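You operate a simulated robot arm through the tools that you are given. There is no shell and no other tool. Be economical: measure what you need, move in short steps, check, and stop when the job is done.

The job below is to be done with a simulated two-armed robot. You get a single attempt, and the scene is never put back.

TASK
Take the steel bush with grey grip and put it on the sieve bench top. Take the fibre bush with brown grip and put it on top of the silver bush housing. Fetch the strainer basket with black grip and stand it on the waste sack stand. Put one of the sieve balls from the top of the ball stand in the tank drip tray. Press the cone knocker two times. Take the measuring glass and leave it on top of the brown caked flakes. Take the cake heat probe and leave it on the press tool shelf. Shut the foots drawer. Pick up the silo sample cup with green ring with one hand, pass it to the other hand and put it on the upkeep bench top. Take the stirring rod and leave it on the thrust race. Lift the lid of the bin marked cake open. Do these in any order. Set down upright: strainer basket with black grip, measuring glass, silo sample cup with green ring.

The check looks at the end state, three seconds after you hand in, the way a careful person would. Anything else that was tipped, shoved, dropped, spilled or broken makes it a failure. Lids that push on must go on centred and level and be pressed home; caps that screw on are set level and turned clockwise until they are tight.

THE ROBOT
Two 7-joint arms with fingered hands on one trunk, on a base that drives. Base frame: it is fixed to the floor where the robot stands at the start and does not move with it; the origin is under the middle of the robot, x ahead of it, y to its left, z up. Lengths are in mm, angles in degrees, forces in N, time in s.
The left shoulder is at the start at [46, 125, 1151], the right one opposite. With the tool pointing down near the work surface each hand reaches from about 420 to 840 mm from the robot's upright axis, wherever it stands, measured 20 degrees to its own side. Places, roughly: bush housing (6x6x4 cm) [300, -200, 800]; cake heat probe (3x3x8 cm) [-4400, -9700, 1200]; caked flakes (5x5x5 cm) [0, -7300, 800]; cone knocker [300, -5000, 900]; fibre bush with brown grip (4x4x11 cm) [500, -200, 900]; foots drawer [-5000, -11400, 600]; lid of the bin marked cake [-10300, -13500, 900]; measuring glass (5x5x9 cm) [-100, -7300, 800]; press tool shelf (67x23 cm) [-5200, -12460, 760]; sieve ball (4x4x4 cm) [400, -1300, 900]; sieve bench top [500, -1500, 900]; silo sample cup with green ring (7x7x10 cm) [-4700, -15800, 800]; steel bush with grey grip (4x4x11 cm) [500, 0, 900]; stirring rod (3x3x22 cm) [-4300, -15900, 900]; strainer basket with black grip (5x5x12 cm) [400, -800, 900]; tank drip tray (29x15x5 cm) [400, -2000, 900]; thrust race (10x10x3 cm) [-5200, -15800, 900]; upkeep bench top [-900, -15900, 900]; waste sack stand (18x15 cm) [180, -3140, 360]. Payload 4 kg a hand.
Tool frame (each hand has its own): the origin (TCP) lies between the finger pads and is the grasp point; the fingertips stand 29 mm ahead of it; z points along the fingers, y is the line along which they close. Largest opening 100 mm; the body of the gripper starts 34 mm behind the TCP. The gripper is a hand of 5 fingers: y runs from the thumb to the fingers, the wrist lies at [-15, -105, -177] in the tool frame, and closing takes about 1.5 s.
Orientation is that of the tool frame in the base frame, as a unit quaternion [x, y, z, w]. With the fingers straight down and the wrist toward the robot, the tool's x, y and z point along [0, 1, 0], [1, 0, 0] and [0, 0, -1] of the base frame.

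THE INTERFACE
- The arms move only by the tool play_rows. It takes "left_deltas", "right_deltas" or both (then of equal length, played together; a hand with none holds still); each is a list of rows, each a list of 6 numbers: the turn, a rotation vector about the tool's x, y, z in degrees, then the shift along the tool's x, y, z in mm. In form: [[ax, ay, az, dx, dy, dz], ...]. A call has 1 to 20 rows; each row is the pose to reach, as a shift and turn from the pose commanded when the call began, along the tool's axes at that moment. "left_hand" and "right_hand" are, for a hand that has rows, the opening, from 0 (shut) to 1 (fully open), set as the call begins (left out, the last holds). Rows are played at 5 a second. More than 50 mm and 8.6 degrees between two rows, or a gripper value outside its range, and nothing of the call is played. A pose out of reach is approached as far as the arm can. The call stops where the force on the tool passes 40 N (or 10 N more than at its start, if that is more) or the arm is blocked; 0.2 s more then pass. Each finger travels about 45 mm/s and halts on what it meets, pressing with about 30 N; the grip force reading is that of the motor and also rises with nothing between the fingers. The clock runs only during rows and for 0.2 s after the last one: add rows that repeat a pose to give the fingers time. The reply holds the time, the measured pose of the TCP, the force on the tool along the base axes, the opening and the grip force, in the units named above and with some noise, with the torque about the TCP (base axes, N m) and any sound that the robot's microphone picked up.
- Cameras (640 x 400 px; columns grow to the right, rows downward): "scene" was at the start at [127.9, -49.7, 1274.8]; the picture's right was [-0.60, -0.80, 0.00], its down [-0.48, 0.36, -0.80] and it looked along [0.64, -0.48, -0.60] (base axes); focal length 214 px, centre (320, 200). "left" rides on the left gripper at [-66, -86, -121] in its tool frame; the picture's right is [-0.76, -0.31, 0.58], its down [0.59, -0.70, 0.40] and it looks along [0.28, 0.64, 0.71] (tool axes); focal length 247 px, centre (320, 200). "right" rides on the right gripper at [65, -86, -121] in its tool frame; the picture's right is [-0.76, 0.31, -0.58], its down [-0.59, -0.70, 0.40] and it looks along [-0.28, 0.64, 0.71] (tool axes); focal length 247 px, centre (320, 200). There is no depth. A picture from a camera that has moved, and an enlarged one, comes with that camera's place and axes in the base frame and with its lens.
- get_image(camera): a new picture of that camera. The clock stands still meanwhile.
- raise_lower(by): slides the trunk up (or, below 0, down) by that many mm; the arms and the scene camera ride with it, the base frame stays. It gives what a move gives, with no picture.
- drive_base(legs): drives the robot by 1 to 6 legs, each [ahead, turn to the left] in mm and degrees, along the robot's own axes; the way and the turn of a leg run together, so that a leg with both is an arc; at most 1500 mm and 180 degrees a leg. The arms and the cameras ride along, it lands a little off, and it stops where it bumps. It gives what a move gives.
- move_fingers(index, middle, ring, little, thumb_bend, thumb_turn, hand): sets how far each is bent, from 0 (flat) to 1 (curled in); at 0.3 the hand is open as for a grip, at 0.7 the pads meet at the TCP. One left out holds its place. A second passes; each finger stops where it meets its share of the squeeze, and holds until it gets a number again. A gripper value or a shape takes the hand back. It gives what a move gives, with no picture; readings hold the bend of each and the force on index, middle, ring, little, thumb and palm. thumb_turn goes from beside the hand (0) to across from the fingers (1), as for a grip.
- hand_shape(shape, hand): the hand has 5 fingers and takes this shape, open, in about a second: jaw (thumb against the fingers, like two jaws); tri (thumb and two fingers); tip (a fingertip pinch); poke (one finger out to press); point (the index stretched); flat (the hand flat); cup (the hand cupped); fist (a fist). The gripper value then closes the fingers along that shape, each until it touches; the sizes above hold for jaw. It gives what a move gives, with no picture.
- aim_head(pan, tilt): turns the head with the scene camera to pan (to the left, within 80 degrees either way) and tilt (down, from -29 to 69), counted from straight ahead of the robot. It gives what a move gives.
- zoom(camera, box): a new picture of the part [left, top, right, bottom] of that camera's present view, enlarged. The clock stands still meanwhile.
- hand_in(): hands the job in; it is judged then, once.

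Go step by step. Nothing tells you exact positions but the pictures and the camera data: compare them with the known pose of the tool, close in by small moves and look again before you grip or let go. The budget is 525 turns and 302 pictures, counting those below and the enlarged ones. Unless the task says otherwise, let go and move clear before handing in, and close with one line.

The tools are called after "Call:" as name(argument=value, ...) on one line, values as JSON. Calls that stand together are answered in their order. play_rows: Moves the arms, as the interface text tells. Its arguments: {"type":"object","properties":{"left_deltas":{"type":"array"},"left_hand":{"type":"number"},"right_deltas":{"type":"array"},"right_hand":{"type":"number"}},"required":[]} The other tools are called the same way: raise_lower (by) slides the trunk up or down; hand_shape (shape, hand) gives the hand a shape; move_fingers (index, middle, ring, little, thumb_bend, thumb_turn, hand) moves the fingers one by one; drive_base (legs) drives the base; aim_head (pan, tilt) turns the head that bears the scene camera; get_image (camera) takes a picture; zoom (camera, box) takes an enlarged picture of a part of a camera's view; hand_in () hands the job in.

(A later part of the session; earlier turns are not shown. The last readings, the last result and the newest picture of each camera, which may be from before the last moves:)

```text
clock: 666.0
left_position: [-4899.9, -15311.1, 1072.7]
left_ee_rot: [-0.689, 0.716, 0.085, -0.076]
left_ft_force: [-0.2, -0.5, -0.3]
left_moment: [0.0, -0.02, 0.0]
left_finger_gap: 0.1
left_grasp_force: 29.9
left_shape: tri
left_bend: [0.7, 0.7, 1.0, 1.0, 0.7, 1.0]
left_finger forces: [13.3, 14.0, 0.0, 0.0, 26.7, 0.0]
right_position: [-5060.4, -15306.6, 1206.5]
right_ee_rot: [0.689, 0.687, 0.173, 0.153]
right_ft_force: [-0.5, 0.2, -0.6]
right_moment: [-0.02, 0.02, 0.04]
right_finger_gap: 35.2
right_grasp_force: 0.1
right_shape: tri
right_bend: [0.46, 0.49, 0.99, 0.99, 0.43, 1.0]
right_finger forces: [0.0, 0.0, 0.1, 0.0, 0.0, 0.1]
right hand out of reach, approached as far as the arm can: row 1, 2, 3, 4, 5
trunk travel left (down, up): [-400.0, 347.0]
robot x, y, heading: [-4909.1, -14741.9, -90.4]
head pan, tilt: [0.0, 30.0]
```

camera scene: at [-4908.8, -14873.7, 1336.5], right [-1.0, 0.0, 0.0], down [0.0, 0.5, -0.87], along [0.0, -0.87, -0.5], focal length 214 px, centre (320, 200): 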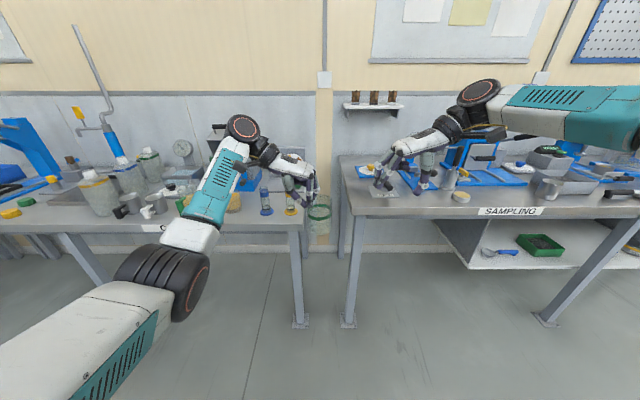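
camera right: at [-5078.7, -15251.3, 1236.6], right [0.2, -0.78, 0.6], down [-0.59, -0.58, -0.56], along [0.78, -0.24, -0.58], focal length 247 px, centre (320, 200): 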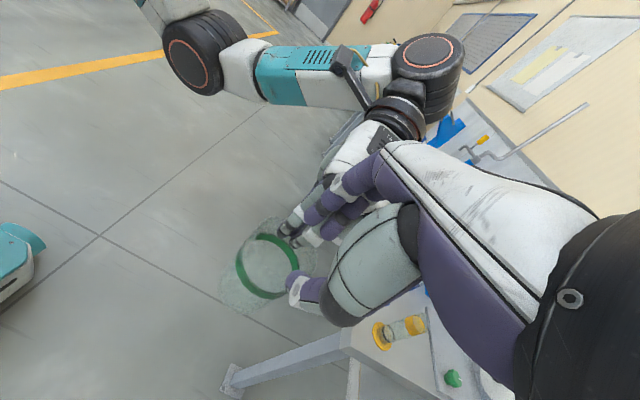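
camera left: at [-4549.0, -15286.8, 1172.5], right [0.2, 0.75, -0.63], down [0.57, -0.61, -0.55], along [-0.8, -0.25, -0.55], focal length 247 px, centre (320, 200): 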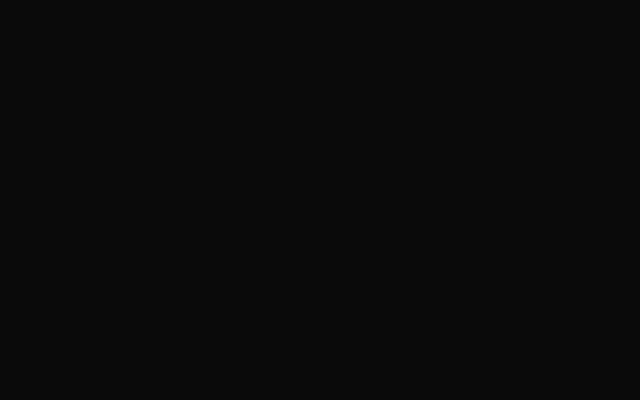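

Call:
play_rows(right_deltas=[[0, 0, 0, 0, 5, 25], [0, 0, 0, 1, 9, 50], [0, 0, 0, 2, 13, 75], [0, 0, 0, 3, 17, 95], [0, 0, 0, 3, 17, 95]])

Call:
zoom(camera="scene", box=[260, 130, 400, 250])

```text
clock: 667.2
left_position: [-4899.1, -15310.0, 1072.6]
left_ee_rot: [-0.689, 0.716, 0.085, -0.076]
left_ft_force: [-0.4, 0.3, -0.1]
left_moment: [0.01, -0.01, -0.01]
left_finger_gap: 0.0
left_grasp_force: 29.7
left_shape: tri
left_bend: [0.7, 0.7, 1.0, 1.0, 0.7, 1.0]
left_finger forces: [13.3, 13.9, 0.0, 0.0, 26.8, 0.0]
right_position: [-5003.4, -15274.2, 1150.3]
right_ee_rot: [0.693, 0.686, 0.164, 0.149]
right_ft_force: [0.1, -0.2, 0.3]
right_moment: [0.0, 0.05, -0.01]
right_finger_gap: 35.3
right_grasp_force: 0.0
right_shape: tri
right_bend: [0.46, 0.49, 0.99, 0.99, 0.43, 1.0]
right_finger forces: [0.1, 0.0, 0.0, 0.0, 0.0, 0.0]
right hand out of reach, approached as far as the arm can: row 1, 2, 3, 4, 5
trunk travel left (down, up): [-400.0, 347.0]
robot x, y, heading: [-4908.2, -14737.6, -90.1]
head pan, tilt: [0.0, 30.0]
```

```text
3.33 times, centred on (330, 190) of scene
camera zoom: at [-4909.0, -14873.7, 1336.5], right [-1.0, 0.0, 0.0], down [0.0, 0.5, -0.87], along [0.0, -0.87, -0.5], focal length 715 px, centre (287, 233)
```

zoom: 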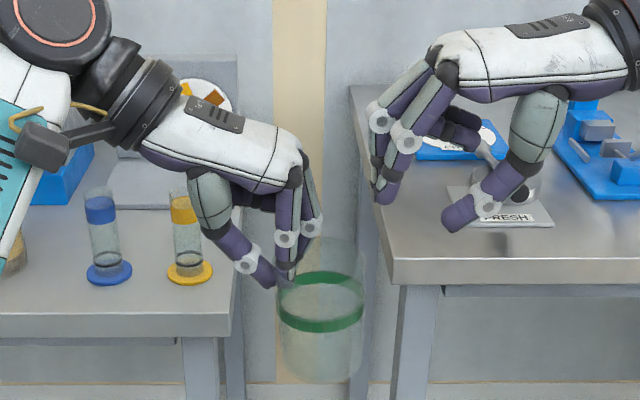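

I'll reduce the right hand's yaw by 30° (more natural), to take the rim at its right-near side.

Call:
play_rows(right_deltas=[[0, -3.5, 6.6, 0, 0, 0], [0, -7, 13.2, 0, 0, 0], [-1, -10.5, 19.8, 0, 0, 0], [-1, -14, 26.4, 0, 0, 0], [-1, -14, 26.4, 0, 0, 0]])

Call:
play_rows(right_deltas=[[0, 0, 0, 0, 10, 0], [0, 0, 0, 0, 20, 0], [0, 0, 0, 0, 20, 0]])

Call:
zoom(camera="scene", box=[260, 130, 400, 250])

```text
clock: 668.4
left_position: [-4899.4, -15311.8, 1072.8]
left_ee_rot: [-0.688, 0.716, 0.086, -0.076]
left_ft_force: [1.2, 0.2, -0.2]
left_moment: [0.01, -0.04, 0.02]
left_finger_gap: 0.0
left_grasp_force: 30.1
left_shape: tri
left_bend: [0.7, 0.7, 1.0, 1.0, 0.7, 1.0]
left_finger forces: [13.3, 14.0, 0.1, 0.0, 26.7, 0.1]
right_position: [-5003.7, -15275.4, 1150.0]
right_ee_rot: [0.842, 0.486, 0.125, 0.197]
right_ft_force: [0.4, 0.5, -0.1]
right_moment: [0.01, -0.01, 0.01]
right_finger_gap: 35.1
right_grasp_force: 0.0
right_shape: tri
right_bend: [0.46, 0.49, 0.99, 0.99, 0.43, 1.0]
right_finger forces: [0.0, 0.0, 0.0, 0.0, 0.0, 0.0]
trunk travel left (down, up): [-400.0, 347.0]
robot x, y, heading: [-4912.0, -14737.3, -90.0]
head pan, tilt: [0.0, 30.0]
```

```text
clock: 669.2
left_position: [-4899.5, -15311.1, 1073.2]
left_ee_rot: [-0.689, 0.716, 0.085, -0.077]
left_ft_force: [0.5, 0.9, 0.3]
left_moment: [-0.04, -0.01, 0.0]
left_finger_gap: 0.1
left_grasp_force: 30.1
left_shape: tri
left_bend: [0.7, 0.7, 1.0, 1.0, 0.7, 1.0]
left_finger forces: [13.2, 14.1, 0.0, 0.0, 26.7, 0.0]
right_position: [-4987.5, -15282.8, 1158.8]
right_ee_rot: [0.842, 0.486, 0.123, 0.198]
right_ft_force: [0.1, 0.1, -0.3]
right_moment: [0.0, 0.01, -0.01]
right_finger_gap: 35.4
right_grasp_force: 0.1
right_shape: tri
right_bend: [0.46, 0.49, 0.99, 0.99, 0.43, 1.0]
right_finger forces: [0.0, 0.1, 0.1, 0.0, 0.0, 0.0]
trunk travel left (down, up): [-400.0, 347.0]
robot x, y, heading: [-4910.9, -14738.3, -90.0]
head pan, tilt: [0.0, 30.0]
```

```text
3.33 times, centred on (330, 190) of scene
camera zoom: at [-4909.0, -14873.7, 1336.5], right [-1.0, 0.0, 0.0], down [0.0, 0.5, -0.87], along [0.0, -0.87, -0.5], focal length 715 px, centre (287, 233)
```

zoom: 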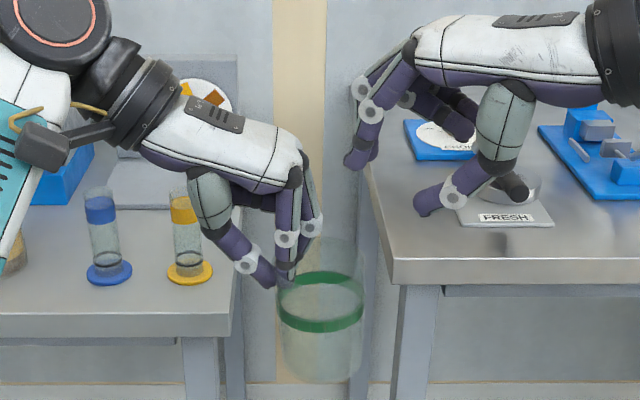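

Now it moves freely. Positioning above the rim's right-near point.

Call:
play_rows(right_deltas=[[0, 0, 0, 2, 3, 16], [0, 0, 0, 3, 5, 32], [0, 0, 0, 4, 7, 47], [0, 0, 0, 4, 7, 47]], right_hand=0.45)

Call:
zoom(camera="scene", box=[270, 140, 390, 250])

Call:
get_image(camera="right")

```text
clock: 670.2
left_position: [-4899.3, -15311.9, 1071.8]
left_ee_rot: [-0.69, 0.715, 0.085, -0.075]
left_ft_force: [7.0, -0.9, -3.9]
left_moment: [0.02, 0.18, 0.03]
left_finger_gap: 0.0
left_grasp_force: 30.4
left_shape: tri
left_bend: [0.7, 0.7, 1.0, 1.0, 0.7, 1.0]
left_finger forces: [13.7, 15.2, 0.0, 0.1, 28.4, 0.0]
right_position: [-4961.0, -15292.3, 1121.3]
right_ee_rot: [0.842, 0.486, 0.125, 0.197]
right_ft_force: [-6.7, 1.0, 2.6]
right_moment: [-0.08, -0.06, -0.14]
right_finger_gap: 42.7
right_grasp_force: 0.0
right_shape: tri
right_bend: [0.43, 0.47, 0.99, 0.99, 0.4, 1.0]
right_finger forces: [0.0, 0.0, 0.0, 0.1, 0.0, 0.0]
trunk travel left (down, up): [-400.0, 347.0]
robot x, y, heading: [-4906.8, -14737.6, -90.1]
head pan, tilt: [0.0, 30.0]
```

```text
3.64 times, centred on (330, 195) of scene
camera zoom: at [-4909.0, -14873.6, 1336.6], right [-1.0, 0.0, 0.0], down [0.0, 0.5, -0.87], along [0.0, -0.87, -0.5], focal length 780 px, centre (284, 218)
```

zoom: 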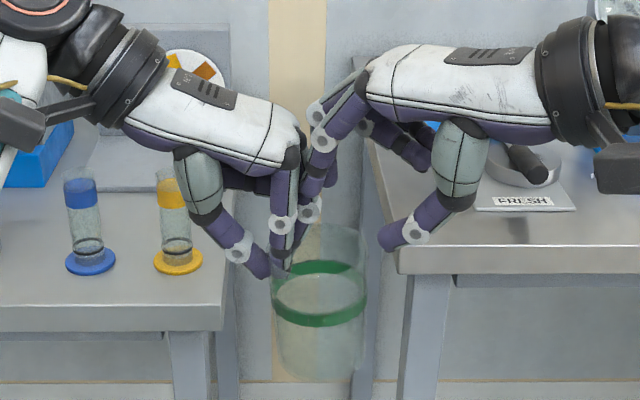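

```text
45 pictures are left
camera right: at [-5043.4, -15171.7, 1191.1], right [-0.37, -0.67, 0.64], down [-0.67, -0.28, -0.69], along [0.64, -0.69, -0.35], focal length 247 px, centre (320, 200)
```

right: 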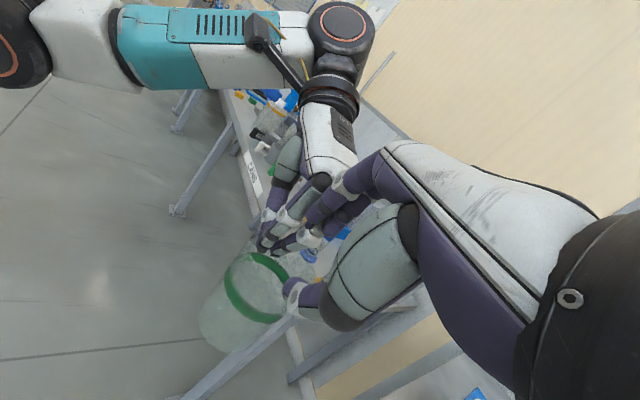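

Still brushing the left fingers. I'll back the right hand off and tilt it another 20° outward so its knuckles stay clear.

Call:
play_rows(right_deltas=[[0, 0, 0, 0, -12, -15], [0, 0, 0, 0, -20, -35], [-7, 0, 0, 0, -20, -45], [-14, 0, 0, 0, -20, -45], [-20, 0, 0, 0, -20, -45], [-20, 0, 0, 0, -20, -45]])

```text
clock: 671.6
left_position: [-4898.8, -15309.8, 1072.1]
left_ee_rot: [-0.69, 0.715, 0.085, -0.076]
left_ft_force: [0.0, -0.1, 0.3]
left_moment: [0.04, -0.03, 0.0]
left_finger_gap: 0.0
left_grasp_force: 30.4
left_shape: tri
left_bend: [0.7, 0.7, 1.0, 1.0, 0.7, 1.0]
left_finger forces: [13.7, 14.9, 0.1, 0.0, 27.8, 0.1]
right_position: [-4989.5, -15255.3, 1187.1]
right_ee_rot: [0.802, 0.455, 0.198, 0.333]
right_ft_force: [0.1, 0.4, -0.1]
right_moment: [0.0, 0.0, 0.0]
right_finger_gap: 44.8
right_grasp_force: 0.0
right_shape: tri
right_bend: [0.42, 0.45, 0.99, 0.99, 0.4, 1.0]
right_finger forces: [0.0, 0.0, 0.0, 0.0, 0.0, 0.1]
right hand out of reach, approached as far as the arm can: row 5, 6
trunk travel left (down, up): [-400.0, 347.0]
robot x, y, heading: [-4911.1, -14735.9, -90.2]
head pan, tilt: [0.0, 30.0]
```

That tilt would pinch the wall badly. Better: the right hand takes the cup's lower body front-to-back, coming in from the upper right. Re-orienting the right hand accordingly, away from the cup.

Call:
play_rows(right_deltas=[[0, 0, 0, -15, -10, -20], [0, 0, 0, -30, -20, -40], [1.5, 2.2, 7.5, -45, -40, -50], [3, 4.3, 15, -45, -55, -60], [4.5, 6.5, 22.6, -45, -55, -60], [6, 8.7, 30, -45, -55, -60], [7.4, 10.8, 37.6, -45, -55, -60], [9, 13, 45, -45, -55, -60], [10.4, 15.2, 52.7, -45, -55, -60], [12, 17.3, 60, -45, -55, -60], [13.4, 19.5, 67.7, -45, -55, -60], [13.4, 19.5, 67.7, -45, -55, -60]], right_hand=1)

Call:
get_image(camera="scene")

```text
clock: 674.2
left_position: [-4901.1, -15310.2, 1071.3]
left_ee_rot: [-0.689, 0.715, 0.086, -0.076]
left_ft_force: [-0.8, -0.6, -0.1]
left_moment: [0.04, -0.01, 0.03]
left_finger_gap: 0.0
left_grasp_force: 29.7
left_shape: tri
left_bend: [0.7, 0.7, 1.0, 1.0, 0.7, 1.0]
left_finger forces: [13.6, 14.8, 0.0, 0.0, 27.7, 0.0]
right_position: [-5086.7, -15274.4, 1151.5]
right_ee_rot: [0.902, 0.007, 0.433, 0.001]
right_ft_force: [0.1, 0.2, -0.1]
right_moment: [0.02, 0.0, -0.01]
right_finger_gap: 99.6
right_grasp_force: 0.1
right_shape: tri
right_bend: [0.3, 0.3, 0.99, 0.99, 0.3, 0.98]
right_finger forces: [0.0, 0.0, 0.1, 0.0, 0.1, 0.0]
right hand out of reach, approached as far as the arm can: row 1, 2, 3, 4
trunk travel left (down, up): [-400.0, 347.0]
robot x, y, heading: [-4909.4, -14736.9, -90.1]
head pan, tilt: [0.0, 30.0]
```

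```text
44 pictures are left
camera scene: at [-4909.0, -14873.7, 1336.5], right [-1.0, 0.0, 0.0], down [0.0, 0.5, -0.87], along [0.0, -0.87, -0.5], focal length 214 px, centre (320, 200)
```

scene: 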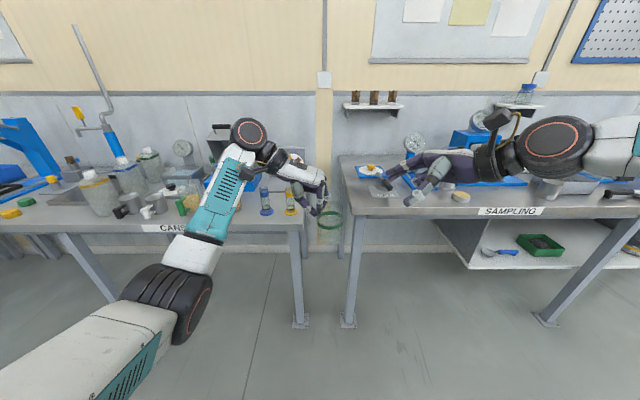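

Orientation is right. Moving to a standoff up-right of the cup.

Call:
play_rows(right_deltas=[[0, 0, 0, -4, 12, 34], [0, 0, 0, -8, 24, 68], [0, 0, 0, -11, 36, 103], [0, 0, 0, -11, 36, 103]])

Call:
zoom(camera="scene", box=[270, 140, 390, 260])

Call:
get_image(camera="right")

```text
clock: 675.2
left_position: [-4900.0, -15310.6, 1071.7]
left_ee_rot: [-0.689, 0.715, 0.085, -0.075]
left_ft_force: [-0.3, -0.2, -1.0]
left_moment: [-0.03, -0.03, 0.0]
left_finger_gap: 0.0
left_grasp_force: 30.1
left_shape: tri
left_bend: [0.7, 0.7, 1.0, 1.0, 0.7, 1.0]
left_finger forces: [13.5, 14.9, 0.0, 0.0, 27.8, 0.0]
right_position: [-5013.9, -15308.8, 1078.5]
right_ee_rot: [0.901, 0.009, 0.434, 0.001]
right_ft_force: [-0.2, -0.6, -0.1]
right_moment: [-0.01, -0.01, -0.03]
right_finger_gap: 100.1
right_grasp_force: 0.0
right_shape: tri
right_bend: [0.3, 0.3, 0.99, 0.99, 0.3, 0.98]
right_finger forces: [0.0, 0.0, 0.0, 0.0, 0.1, 0.0]
trunk travel left (down, up): [-400.0, 347.0]
robot x, y, heading: [-4908.2, -14739.2, -90.2]
head pan, tilt: [0.0, 30.0]
```

```text
3.33 times, centred on (330, 200) of scene
camera zoom: at [-4909.4, -14873.2, 1336.6], right [-1.0, 0.0, 0.0], down [0.0, 0.5, -0.87], along [0.0, -0.87, -0.5], focal length 715 px, centre (287, 200)
```

zoom: 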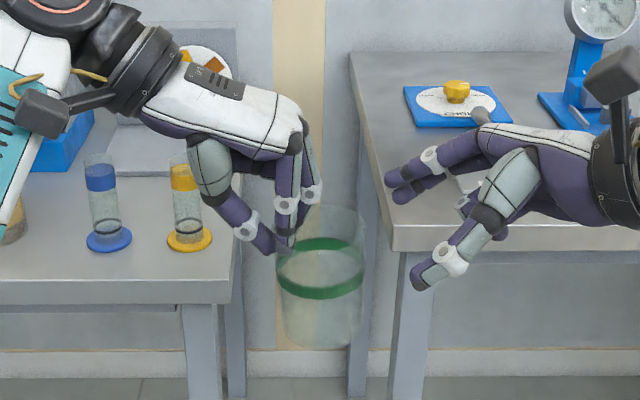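

```text
42 pictures are left
camera right: at [-5069.0, -15222.4, 1204.1], right [-0.92, -0.32, -0.23], down [-0.07, 0.7, -0.72], along [0.39, -0.64, -0.66], focal length 247 px, centre (320, 200)
```

right: 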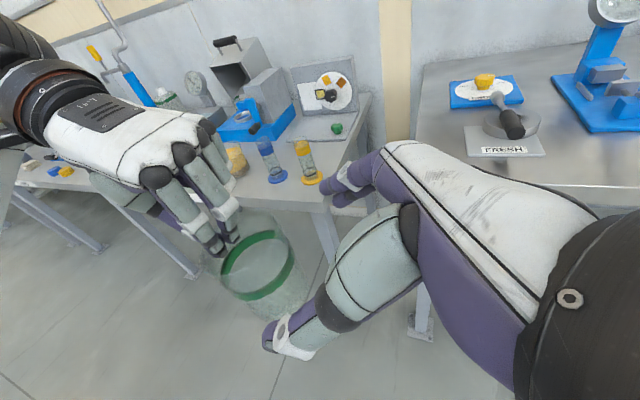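

The cup lies right in line between thumb and fingers. Advancing 90 mm and then looking before closing.

Call:
play_rows(right_deltas=[[0, 0, 0, 0, 0, 30], [0, 0, 0, -1, 1, 60], [0, 0, 0, -1, 1, 80], [0, 0, 0, -2, 1, 90], [0, 0, 0, -2, 1, 90]])

Call:
get_image(camera="right")

Call:
zoom(camera="scene", box=[270, 140, 390, 260])

```text
clock: 676.4
left_position: [-4899.1, -15311.4, 1073.3]
left_ee_rot: [-0.689, 0.716, 0.085, -0.077]
left_ft_force: [0.3, -0.2, -0.2]
left_moment: [0.0, 0.0, -0.03]
left_finger_gap: 0.0
left_grasp_force: 29.7
left_shape: tri
left_bend: [0.7, 0.7, 1.0, 1.0, 0.7, 1.0]
left_finger forces: [13.6, 14.6, 0.0, 0.0, 28.1, 0.1]
right_position: [-4943.6, -15310.3, 1020.7]
right_ee_rot: [0.902, 0.009, 0.432, 0.001]
right_ft_force: [-1.2, 0.5, 0.6]
right_moment: [0.01, 0.0, 0.02]
right_finger_gap: 99.5
right_grasp_force: 0.1
right_shape: tri
right_bend: [0.3, 0.3, 0.99, 0.99, 0.3, 0.98]
right_finger forces: [0.0, 0.1, 0.5, 0.1, 0.1, 0.0]
trunk travel left (down, up): [-400.0, 347.0]
robot x, y, heading: [-4908.0, -14738.5, -89.9]
head pan, tilt: [0.0, 30.0]
```

```text
41 pictures are left
camera right: at [-4997.8, -15223.9, 1146.4], right [-0.92, -0.32, -0.23], down [-0.07, 0.7, -0.72], along [0.39, -0.64, -0.66], focal length 247 px, centre (320, 200)
```

right: 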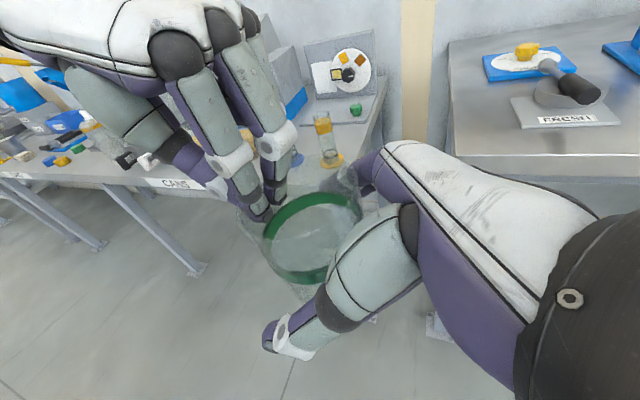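

```text
3.33 times, centred on (330, 200) of scene
camera zoom: at [-4908.8, -14873.7, 1336.5], right [-1.0, 0.0, 0.0], down [0.0, 0.5, -0.87], along [0.0, -0.87, -0.5], focal length 715 px, centre (287, 200)
```

zoom: 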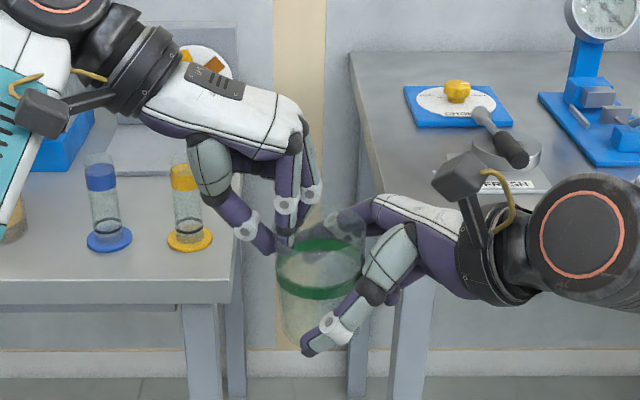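

The right hand now embraces the cup. Closing it.

Call:
play_rows(right_deltas=[[0, 0, 0, 0, 0, 0], [0, 0, 0, 0, 0, 0], [0, 0, 0, 0, 0, 0], [0, 0, 0, 0, 0, 0], [0, 0, 0, 0, 0, 0], [0, 0, 0, 0, 0, 0], [0, 0, 0, 0, 0, 0], [0, 0, 0, 0, 0, 0]], right_hand=0)

Call:
zoom(camera="scene", box=[270, 140, 390, 260])

```text
clock: 678.2
left_position: [-4901.6, -15310.6, 1073.0]
left_ee_rot: [-0.689, 0.716, 0.085, -0.075]
left_ft_force: [-0.7, 2.6, 0.7]
left_moment: [0.02, 0.05, -0.09]
left_finger_gap: 0.0
left_grasp_force: 30.2
left_shape: tri
left_bend: [0.7, 0.7, 1.0, 1.0, 0.7, 1.0]
left_finger forces: [12.4, 17.0, 0.1, 0.0, 27.4, 0.0]
right_position: [-4943.3, -15311.0, 1020.8]
right_ee_rot: [0.901, 0.008, 0.433, 0.001]
right_ft_force: [1.2, -3.2, -2.0]
right_moment: [0.11, 0.07, -0.03]
right_finger_gap: 51.5
right_grasp_force: 29.6
right_shape: tri
right_bend: [0.39, 0.43, 0.99, 1.0, 0.31, 0.99]
right_finger forces: [19.7, 14.1, 3.0, 0.0, 30.5, 0.0]
trunk travel left (down, up): [-400.0, 347.0]
robot x, y, heading: [-4911.1, -14735.4, -90.0]
head pan, tilt: [0.0, 30.0]
```

```text
3.33 times, centred on (330, 200) of scene
camera zoom: at [-4908.8, -14873.8, 1336.5], right [-1.0, 0.0, 0.0], down [0.0, 0.5, -0.87], along [0.0, -0.87, -0.5], focal length 715 px, centre (287, 200)
```

zoom: 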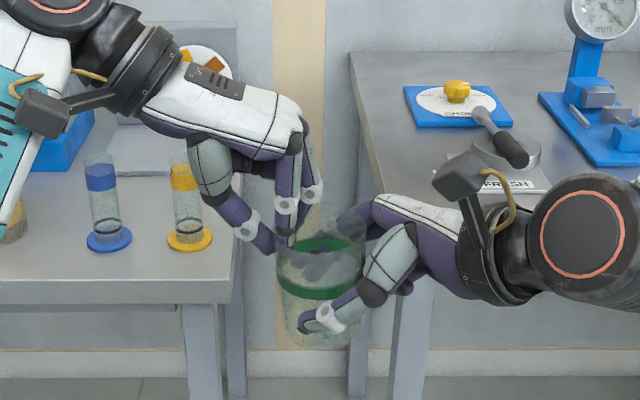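

Right hand holds firmly (30 N). Opening the left hand and lifting it out of the cup.

Call:
play_rows(left_deltas=[[0, 0, 0, 0, 0, 0], [0, 0, 0, 0, 0, 0], [0, 0, 0, 0, 0, 0], [0, 0, 0, 0, 0, 0]], left_hand=0.35)

Call:
play_rows(left_deltas=[[0, 0, 0, 0, 5, -20], [0, 0, 0, 0, 11, -49], [0, 0, 0, 0, 18, -78], [0, 0, 0, 0, 10, -110], [0, 0, 0, 0, -30, -130], [0, 0, 0, 0, -70, -140], [0, 0, 0, 0, -115, -145]])

Call:
zoom(camera="scene", box=[230, 120, 400, 260])

```text
clock: 679.2
left_position: [-4899.6, -15310.5, 1073.5]
left_ee_rot: [-0.689, 0.716, 0.085, -0.075]
left_ft_force: [0.1, -1.0, 0.7]
left_moment: [0.0, 0.02, 0.01]
left_finger_gap: 34.5
left_grasp_force: 0.0
left_shape: tri
left_bend: [0.46, 0.5, 0.99, 0.99, 0.44, 1.0]
left_finger forces: [0.1, 0.1, 0.0, 0.0, 0.0, 0.0]
right_position: [-4943.9, -15310.7, 1020.8]
right_ee_rot: [0.901, 0.008, 0.433, 0.001]
right_ft_force: [0.4, -0.6, -0.3]
right_moment: [0.01, 0.0, -0.03]
right_finger_gap: 51.3
right_grasp_force: 30.3
right_shape: tri
right_bend: [0.4, 0.43, 0.99, 1.0, 0.31, 0.99]
right_finger forces: [18.0, 14.1, 3.2, 0.1, 30.9, 0.0]
trunk travel left (down, up): [-400.0, 347.0]
robot x, y, heading: [-4910.4, -14736.3, -90.3]
head pan, tilt: [0.0, 30.0]
```

```text
clock: 680.8
left_position: [-4751.3, -15318.5, 1187.8]
left_ee_rot: [-0.69, 0.715, 0.085, -0.076]
left_ft_force: [0.6, -0.4, 0.0]
left_moment: [0.05, 0.0, -0.01]
left_finger_gap: 34.8
left_grasp_force: 0.1
left_shape: tri
left_bend: [0.46, 0.49, 0.99, 0.99, 0.44, 1.0]
left_finger forces: [0.0, 0.0, 0.0, 0.0, 0.1, 0.0]
right_position: [-4939.6, -15312.0, 1020.2]
right_ee_rot: [0.901, 0.009, 0.433, 0.001]
right_ft_force: [0.0, 0.2, -0.3]
right_moment: [-0.02, -0.02, 0.04]
right_finger_gap: 51.1
right_grasp_force: 30.7
right_shape: tri
right_bend: [0.4, 0.43, 0.99, 1.0, 0.31, 0.99]
right_finger forces: [18.0, 14.1, 3.4, 0.0, 31.0, 0.0]
trunk travel left (down, up): [-400.0, 347.0]
robot x, y, heading: [-4911.3, -14738.4, -90.0]
head pan, tilt: [0.0, 30.0]
```

```text
2.86 times, centred on (315, 190) of scene
camera zoom: at [-4907.4, -14875.0, 1336.5], right [-1.0, 0.0, 0.0], down [0.0, 0.5, -0.87], along [0.0, -0.87, -0.5], focal length 613 px, centre (334, 229)
```

zoom: 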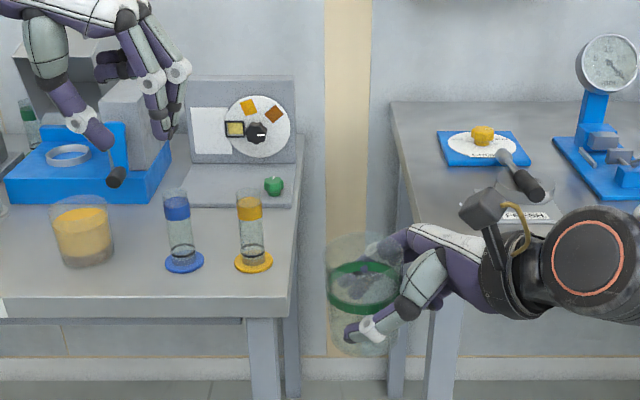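

Handover done: the right hand alone holds the cup upright. Driving east towards the upkeep bench.

Call:
raise_lower(by=100)

Call:
drive_base(legs=[[-200, 0], [0, 90]])

Call:
aim_head(pan=-20, tilt=12)

Call:
get_image(camera="scene")

```text
clock: 682.1
left_position: [-4755.1, -15317.1, 1287.5]
left_ee_rot: [-0.69, 0.715, 0.085, -0.076]
left_ft_force: [0.6, -0.1, 0.5]
left_moment: [0.01, 0.01, -0.01]
left_finger_gap: 34.7
left_grasp_force: 0.1
left_shape: tri
left_bend: [0.46, 0.49, 0.99, 0.99, 0.44, 1.0]
left_finger forces: [0.0, 0.0, 0.1, 0.0, 0.0, 0.0]
right_position: [-4943.8, -15309.3, 1120.6]
right_ee_rot: [0.901, 0.009, 0.433, 0.001]
right_ft_force: [0.7, -0.2, 0.0]
right_moment: [0.04, 0.01, 0.0]
right_finger_gap: 51.4
right_grasp_force: 30.5
right_shape: tri
right_bend: [0.4, 0.43, 0.99, 1.0, 0.31, 0.99]
right_finger forces: [18.0, 14.1, 3.3, 0.0, 31.0, 0.1]
trunk travel left (down, up): [-500.0, 247.0]
robot x, y, heading: [-4909.5, -14741.5, -90.2]
head pan, tilt: [0.0, 30.0]
```

```text
clock: 687.5
left_position: [-4331.8, -14383.7, 1288.7]
left_ee_rot: [0.993, -0.015, -0.007, 0.114]
left_ft_force: [1.0, 0.4, 0.0]
left_moment: [-0.02, 0.02, -0.02]
left_finger_gap: 34.5
left_grasp_force: 0.0
left_shape: tri
left_bend: [0.46, 0.49, 0.99, 0.99, 0.44, 1.0]
left_finger forces: [0.0, 0.0, 0.0, 0.1, 0.0, 0.1]
right_position: [-4336.0, -14571.9, 1121.2]
right_ee_rot: [0.629, 0.646, 0.306, -0.306]
right_ft_force: [0.7, 0.7, 0.5]
right_moment: [0.0, -0.01, 0.01]
right_finger_gap: 51.2
right_grasp_force: 30.4
right_shape: tri
right_bend: [0.4, 0.43, 0.99, 1.0, 0.31, 0.99]
right_finger forces: [17.5, 14.0, 3.4, 0.1, 29.9, 0.0]
trunk travel left (down, up): [-500.0, 247.0]
robot x, y, heading: [-4911.9, -14544.6, 0.4]
head pan, tilt: [0.0, 30.0]
```

```text
clock: 688.3
left_position: [-4332.0, -14381.9, 1288.3]
left_ee_rot: [0.993, -0.016, -0.006, 0.114]
left_ft_force: [0.3, 0.2, 0.3]
left_moment: [0.0, -0.04, 0.0]
left_finger_gap: 34.8
left_grasp_force: 0.0
left_shape: tri
left_bend: [0.46, 0.49, 0.99, 0.99, 0.44, 1.0]
left_finger forces: [0.0, 0.1, 0.0, 0.0, 0.0, 0.0]
right_position: [-4336.2, -14570.8, 1121.7]
right_ee_rot: [0.63, 0.645, 0.306, -0.306]
right_ft_force: [-0.3, 0.5, -0.6]
right_moment: [0.0, 0.01, -0.01]
right_finger_gap: 51.2
right_grasp_force: 29.9
right_shape: tri
right_bend: [0.4, 0.43, 0.99, 1.0, 0.31, 0.99]
right_finger forces: [17.7, 14.0, 3.3, 0.0, 29.9, 0.0]
trunk travel left (down, up): [-500.0, 247.0]
robot x, y, heading: [-4909.9, -14542.6, 0.3]
head pan, tilt: [-20.0, 12.0]
```

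```text
37 pictures are left
camera scene: at [-4786.2, -14570.3, 1466.6], right [-0.34, -0.94, 0.0], down [-0.2, 0.07, -0.98], along [0.92, -0.33, -0.21], focal length 214 px, centre (320, 200)
```

scene: 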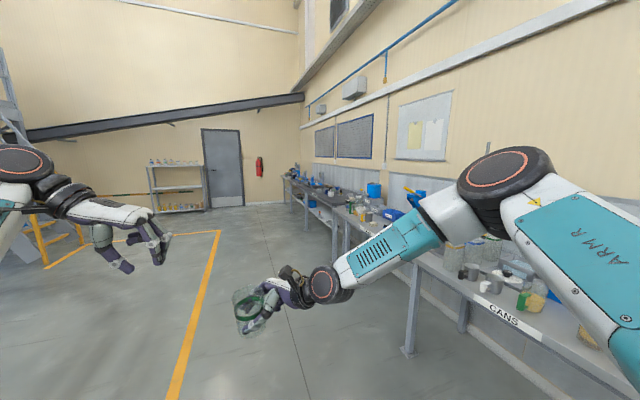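

Clear aisle. Driving 3700 mm east and turning to face the bench.

Call:
drive_base(legs=[[1500, 0], [1500, 0], [750, 0], [0, -90]])

Call:
aim_head(pan=0, tilt=28)

Call:
get_image(camera="scene")

```text
clock: 710.4
left_position: [-954.4, -15035.9, 1288.1]
left_ee_rot: [0.707, -0.698, -0.083, 0.078]
left_ft_force: [0.2, 0.0, -0.1]
left_moment: [0.01, 0.01, 0.03]
left_finger_gap: 34.6
left_grasp_force: 0.1
left_shape: tri
left_bend: [0.46, 0.49, 0.99, 0.99, 0.44, 1.0]
left_finger forces: [0.1, 0.0, 0.1, 0.0, 0.0, 0.0]
right_position: [-1143.0, -15038.6, 1121.1]
right_ee_rot: [0.901, 0.03, 0.433, -0.009]
right_ft_force: [0.4, 0.0, 0.0]
right_moment: [0.0, 0.04, 0.01]
right_finger_gap: 51.0
right_grasp_force: 30.5
right_shape: tri
right_bend: [0.4, 0.44, 0.99, 1.0, 0.31, 1.0]
right_finger forces: [17.3, 13.9, 3.5, 0.0, 29.4, 0.1]
trunk travel left (down, up): [-500.0, 247.0]
robot x, y, heading: [-1139.0, -14466.6, -87.5]
head pan, tilt: [-20.0, 12.0]
```

```text
clock: 711.2
left_position: [-954.3, -15035.5, 1288.6]
left_ee_rot: [0.706, -0.699, -0.083, 0.078]
left_ft_force: [0.1, 0.1, -0.3]
left_moment: [-0.01, -0.02, -0.04]
left_finger_gap: 34.7
left_grasp_force: 0.1
left_shape: tri
left_bend: [0.46, 0.49, 0.99, 0.99, 0.44, 1.0]
left_finger forces: [0.0, 0.0, 0.1, 0.1, 0.0, 0.0]
right_position: [-1143.3, -15038.5, 1120.4]
right_ee_rot: [0.901, 0.029, 0.432, -0.009]
right_ft_force: [0.6, 0.4, -0.5]
right_moment: [0.03, 0.01, -0.04]
right_finger_gap: 50.9
right_grasp_force: 30.3
right_shape: tri
right_bend: [0.4, 0.44, 0.99, 1.0, 0.31, 1.0]
right_finger forces: [17.5, 13.8, 3.5, 0.1, 29.4, 0.0]
trunk travel left (down, up): [-500.0, 247.0]
robot x, y, heading: [-1137.0, -14467.6, -87.5]
head pan, tilt: [0.0, 28.0]
```

```text
36 pictures are left
camera scene: at [-1129.8, -14588.0, 1440.9], right [-1.0, -0.05, 0.0], down [-0.02, 0.47, -0.88], along [0.04, -0.88, -0.47], focal length 214 px, centre (320, 200)
```

scene: 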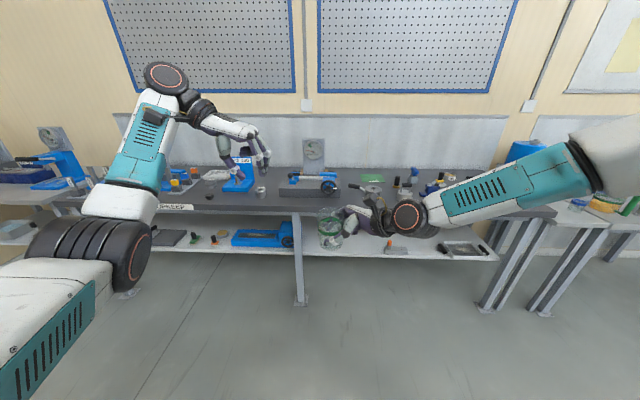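

Call:
zoom(camera="scene", box=[130, 140, 450, 260])

```text
2.00 times, centred on (290, 200) of scene
camera zoom: at [-1129.8, -14588.0, 1440.9], right [-1.0, -0.05, 0.0], down [-0.02, 0.47, -0.88], along [0.04, -0.88, -0.47], focal length 429 px, centre (380, 200)
```

zoom: 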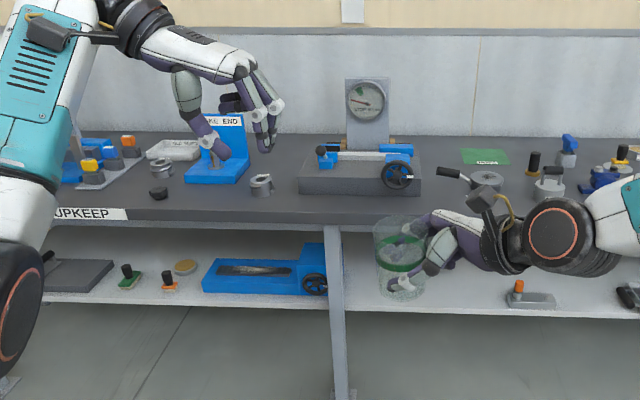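

This is the UPKEEP bench. The front strip (in front of the vice) is free; target cup position about (-1168, -15620). Driving in with the cup high.

Call:
drive_base(legs=[[0, -2.5], [575, 0]])

Call:
aim_head(pan=-5, tilt=42)

Call:
get_image(camera="scene")

Call:
get_image(camera="right")

```text
clock: 714.8
left_position: [-980.1, -15610.7, 1288.0]
left_ee_rot: [-0.69, 0.715, 0.086, -0.076]
left_ft_force: [0.0, -0.7, 0.5]
left_moment: [-0.01, 0.02, -0.02]
left_finger_gap: 34.8
left_grasp_force: 0.1
left_shape: tri
left_bend: [0.46, 0.49, 0.99, 0.99, 0.44, 1.0]
left_finger forces: [0.0, 0.1, 0.1, 0.1, 0.0, 0.1]
right_position: [-1169.3, -15602.6, 1120.8]
right_ee_rot: [0.901, 0.009, 0.434, 0.001]
right_ft_force: [0.0, -0.2, -0.3]
right_moment: [0.0, -0.01, -0.01]
right_finger_gap: 50.7
right_grasp_force: 30.1
right_shape: tri
right_bend: [0.4, 0.44, 0.99, 1.0, 0.31, 1.0]
right_finger forces: [17.4, 13.9, 3.6, 0.1, 29.5, 0.0]
trunk travel left (down, up): [-500.0, 247.0]
robot x, y, heading: [-1133.5, -15031.9, -90.3]
head pan, tilt: [0.0, 28.0]
```

```text
clock: 715.6
left_position: [-979.8, -15610.5, 1288.2]
left_ee_rot: [-0.69, 0.714, 0.085, -0.077]
left_ft_force: [0.1, -0.4, -0.1]
left_moment: [0.01, 0.01, 0.01]
left_finger_gap: 34.6
left_grasp_force: 0.0
left_shape: tri
left_bend: [0.46, 0.49, 0.99, 0.99, 0.44, 1.0]
left_finger forces: [0.0, 0.0, 0.1, 0.0, 0.0, 0.1]
right_position: [-1169.2, -15601.8, 1122.1]
right_ee_rot: [0.901, 0.01, 0.433, 0.001]
right_ft_force: [-0.7, 0.4, -0.2]
right_moment: [-0.02, -0.01, 0.0]
right_finger_gap: 50.8
right_grasp_force: 29.6
right_shape: tri
right_bend: [0.4, 0.44, 0.99, 1.0, 0.31, 1.0]
right_finger forces: [17.4, 13.9, 3.5, 0.0, 29.5, 0.1]
trunk travel left (down, up): [-500.0, 247.0]
robot x, y, heading: [-1137.5, -15031.1, -89.9]
head pan, tilt: [-5.0, 42.0]
```

```text
34 pictures are left
camera scene: at [-1142.0, -15146.1, 1419.4], right [-1.0, 0.09, 0.0], down [0.06, 0.67, -0.74], along [-0.06, -0.74, -0.67], focal length 214 px, centre (320, 200)
```

scene: 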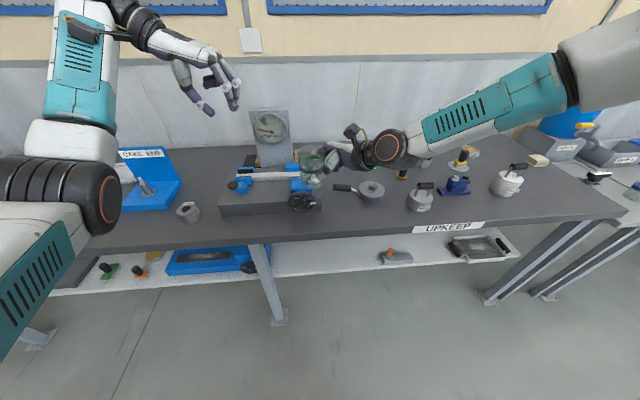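

```text
33 pictures are left
camera right: at [-1224.2, -15516.2, 1246.9], right [-0.92, -0.32, -0.23], down [-0.07, 0.7, -0.72], along [0.39, -0.64, -0.66], focal length 247 px, centre (320, 200)
```

right: 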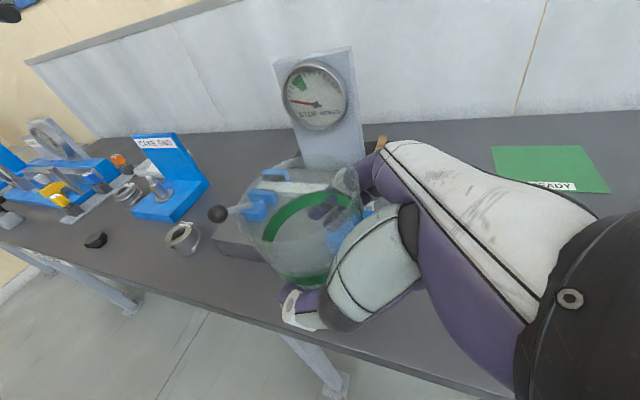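

The bench top is near z≈820 with its front edge at y≈-15600; a roomier free spot is right of the vice at about (-1262, -15668). Moving there high, then lowering the trunk.

Call:
play_rows(right_deltas=[[0, 0, 0, -17, 16, -20], [0, 0, 0, -33, 32, -41], [0, 0, 0, -50, 48, -61], [0, 0, 0, -66, 65, -82], [0, 0, 0, -66, 65, -82]])

Call:
raise_lower(by=-140)

Call:
get_image(camera="scene")

Call:
get_image(camera="right")

```text
clock: 716.8
left_position: [-979.6, -15609.5, 1288.2]
left_ee_rot: [-0.69, 0.715, 0.085, -0.076]
left_ft_force: [0.8, -0.3, 0.3]
left_moment: [0.01, 0.02, 0.01]
left_finger_gap: 34.5
left_grasp_force: 0.1
left_shape: tri
left_bend: [0.46, 0.49, 0.99, 0.99, 0.44, 1.0]
left_finger forces: [0.1, 0.0, 0.0, 0.0, 0.0, 0.0]
right_position: [-1272.4, -15670.4, 1120.7]
right_ee_rot: [0.902, 0.009, 0.432, 0.001]
right_ft_force: [1.2, -0.6, -1.2]
right_moment: [0.01, 0.0, -0.01]
right_finger_gap: 50.8
right_grasp_force: 29.7
right_shape: tri
right_bend: [0.4, 0.44, 0.99, 1.0, 0.31, 1.0]
right_finger forces: [17.1, 13.9, 4.1, 0.0, 29.5, 0.0]
right hand out of reach, approached as far as the arm can: row 2
trunk travel left (down, up): [-500.0, 247.0]
robot x, y, heading: [-1133.2, -15029.5, -89.9]
head pan, tilt: [-5.0, 42.0]
```

```text
clock: 718.5
left_position: [-981.2, -15608.5, 1148.6]
left_ee_rot: [-0.69, 0.715, 0.084, -0.076]
left_ft_force: [-0.5, 0.1, -0.2]
left_moment: [-0.03, -0.02, 0.0]
left_finger_gap: 34.6
left_grasp_force: 0.1
left_shape: tri
left_bend: [0.46, 0.49, 0.99, 0.99, 0.44, 1.0]
left_finger forces: [0.0, 0.0, 0.0, 0.0, 0.0, 0.0]
right_position: [-1272.9, -15669.3, 981.5]
right_ee_rot: [0.901, 0.008, 0.433, 0.001]
right_ft_force: [0.0, 0.7, -0.4]
right_moment: [0.0, -0.01, 0.0]
right_finger_gap: 50.8
right_grasp_force: 30.3
right_shape: tri
right_bend: [0.4, 0.44, 0.99, 1.0, 0.31, 0.99]
right_finger forces: [17.2, 13.8, 4.0, 0.1, 29.5, 0.0]
trunk travel left (down, up): [-360.0, 387.0]
robot x, y, heading: [-1132.0, -15030.7, -89.8]
head pan, tilt: [-5.0, 42.0]
```

```text
32 pictures are left
camera scene: at [-1141.9, -15167.0, 1277.7], right [-1.0, 0.09, 0.0], down [0.06, 0.67, -0.74], along [-0.06, -0.74, -0.67], focal length 214 px, centre (320, 200)
```

scene: 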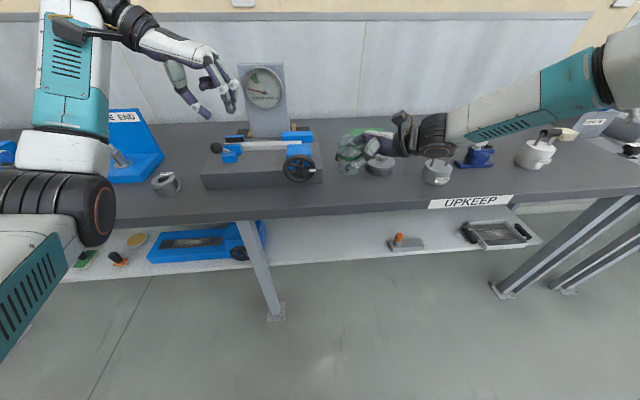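

```text
31 pictures are left
camera right: at [-1328.4, -15582.5, 1107.8], right [-0.92, -0.32, -0.23], down [-0.07, 0.69, -0.72], along [0.39, -0.64, -0.66], focal length 247 px, centre (320, 200)
```

right: 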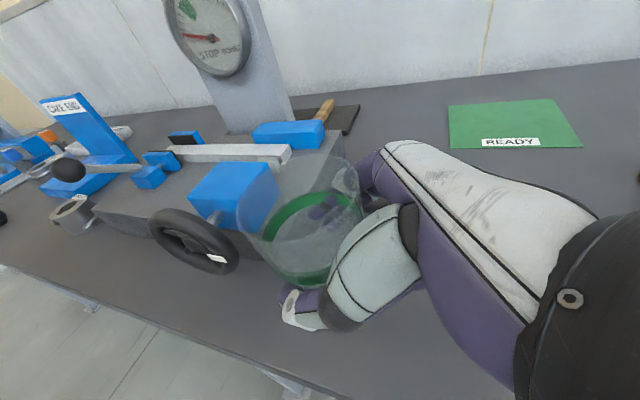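

Clear of the flywheel. Lowering 95 mm, then stepping to contact.

Call:
play_rows(right_deltas=[[0, 0, 0, -19, 0, 15], [0, 0, 0, -38, 0, 30], [0, 0, 0, -57, 0, 46], [0, 0, 0, -74, 0, 60], [0, 0, 0, -74, 0, 60]])

Call:
get_image(camera="right")

```text
clock: 719.6
left_position: [-979.6, -15608.2, 1149.9]
left_ee_rot: [-0.69, 0.715, 0.085, -0.076]
left_ft_force: [0.7, 0.4, 0.2]
left_moment: [-0.02, 0.0, -0.03]
left_finger_gap: 34.7
left_grasp_force: 0.1
left_shape: tri
left_bend: [0.46, 0.49, 0.99, 0.99, 0.44, 1.0]
left_finger forces: [0.0, 0.0, 0.0, 0.0, 0.0, 0.1]
right_position: [-1275.7, -15661.9, 901.4]
right_ee_rot: [0.9, 0.011, 0.435, 0.006]
right_ft_force: [0.6, -7.3, 27.0]
right_moment: [-0.36, -0.37, -0.07]
right_finger_gap: 50.3
right_grasp_force: 30.0
right_shape: tri
right_bend: [0.39, 0.44, 1.0, 1.0, 0.31, 0.97]
right_finger forces: [19.5, 16.0, 0.0, 0.0, 28.1, 0.0]
right hand out of reach, approached as far as the arm can: row 4, 5
trunk travel left (down, up): [-360.0, 387.0]
robot x, y, heading: [-1137.0, -15031.5, -89.9]
head pan, tilt: [-5.0, 42.0]
```

```text
30 pictures are left
camera right: at [-1331.1, -15574.2, 1025.8], right [-0.92, -0.32, -0.23], down [-0.06, 0.69, -0.72], along [0.39, -0.65, -0.65], focal length 247 px, centre (320, 200)
```

right: 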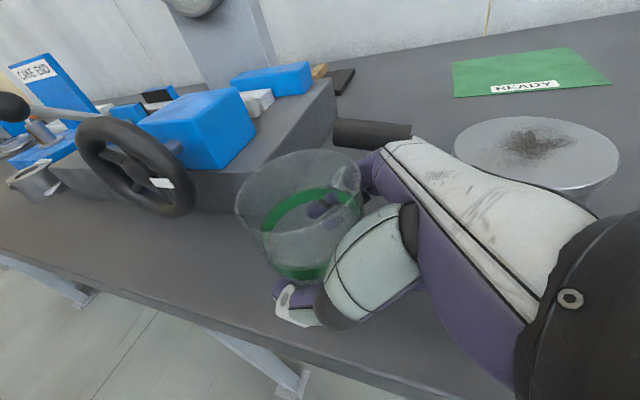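

Firm contact (27 N): the cup stands on the bench. Easing slightly, then opening.

Call:
play_rows(right_deltas=[[0, 0, 0, 2, 0, -1.5], [0, 0, 0, 4, 0, -3], [0, 0, 0, 4, 0, -3]])

Call:
zoom(camera="scene", box=[280, 120, 440, 240])

```text
clock: 720.5
left_position: [-979.1, -15607.6, 1149.6]
left_ee_rot: [-0.69, 0.715, 0.084, -0.076]
left_ft_force: [0.9, -0.1, -0.6]
left_moment: [-0.03, 0.04, 0.01]
left_finger_gap: 34.6
left_grasp_force: 0.1
left_shape: tri
left_bend: [0.46, 0.49, 0.99, 0.99, 0.44, 1.0]
left_finger forces: [0.0, 0.0, 0.0, 0.0, 0.1, 0.0]
right_position: [-1276.1, -15660.6, 901.5]
right_ee_rot: [0.901, 0.011, 0.433, 0.001]
right_ft_force: [1.3, -3.9, 19.5]
right_moment: [-0.35, -0.29, -0.08]
right_finger_gap: 50.5
right_grasp_force: 30.4
right_shape: tri
right_bend: [0.39, 0.44, 1.0, 1.0, 0.31, 0.97]
right_finger forces: [17.7, 15.6, 0.0, 0.0, 28.3, 0.0]
trunk travel left (down, up): [-360.0, 387.0]
robot x, y, heading: [-1137.1, -15034.5, -90.0]
head pan, tilt: [-5.0, 42.0]
```

```text
3.33 times, centred on (360, 180) of scene
camera zoom: at [-1141.6, -15165.9, 1277.8], right [-1.0, 0.09, 0.0], down [0.06, 0.67, -0.74], along [-0.06, -0.74, -0.67], focal length 715 px, centre (187, 267)
```

zoom: 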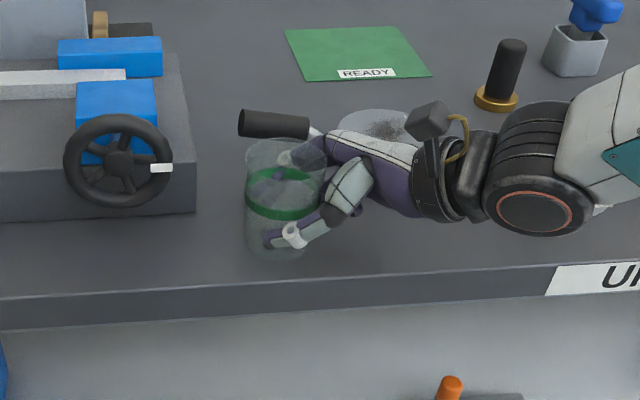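

The cup stands upright, clear of the edge. Opening the hand.

Call:
play_rows(right_deltas=[[0, 0, 0, 0, 0, 0], [0, 0, 0, 0, 0, 0], [0, 0, 0, 0, 0, 0], [0, 0, 0, 0, 0, 0], [0, 0, 0, 0, 0, 0], [0, 0, 0, 0, 0, 0], [0, 0, 0, 0, 0, 0]], right_hand=1)

Call:
zoom(camera="scene", box=[280, 120, 440, 240])

```text
clock: 722.0
left_position: [-980.5, -15609.8, 1148.4]
left_ee_rot: [-0.69, 0.714, 0.085, -0.077]
left_ft_force: [0.4, 0.5, -0.4]
left_moment: [-0.01, -0.03, 0.0]
left_finger_gap: 34.6
left_grasp_force: 0.0
left_shape: tri
left_bend: [0.46, 0.49, 0.99, 0.99, 0.44, 1.0]
left_finger forces: [0.0, 0.1, 0.1, 0.0, 0.0, 0.0]
right_position: [-1274.9, -15661.6, 900.5]
right_ee_rot: [0.901, 0.009, 0.433, 0.0]
right_ft_force: [0.0, 0.4, -0.1]
right_moment: [0.03, 0.03, -0.01]
right_finger_gap: 99.7
right_grasp_force: 0.0
right_shape: tri
right_bend: [0.3, 0.3, 0.99, 1.0, 0.3, 0.98]
right_finger forces: [0.0, 0.0, 0.2, 0.0, 0.0, 0.0]
trunk travel left (down, up): [-360.0, 387.0]
robot x, y, heading: [-1134.5, -15031.4, -90.0]
head pan, tilt: [-5.0, 42.0]
```

```text
3.33 times, centred on (360, 180) of scene
camera zoom: at [-1142.0, -15167.4, 1277.6], right [-1.0, 0.09, 0.0], down [0.06, 0.67, -0.74], along [-0.06, -0.74, -0.67], focal length 715 px, centre (187, 267)
```

zoom: 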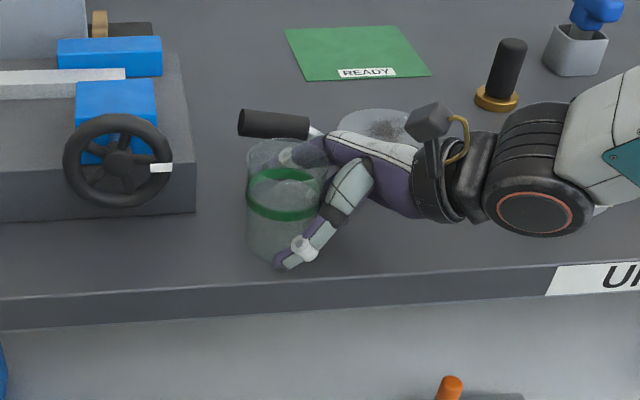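

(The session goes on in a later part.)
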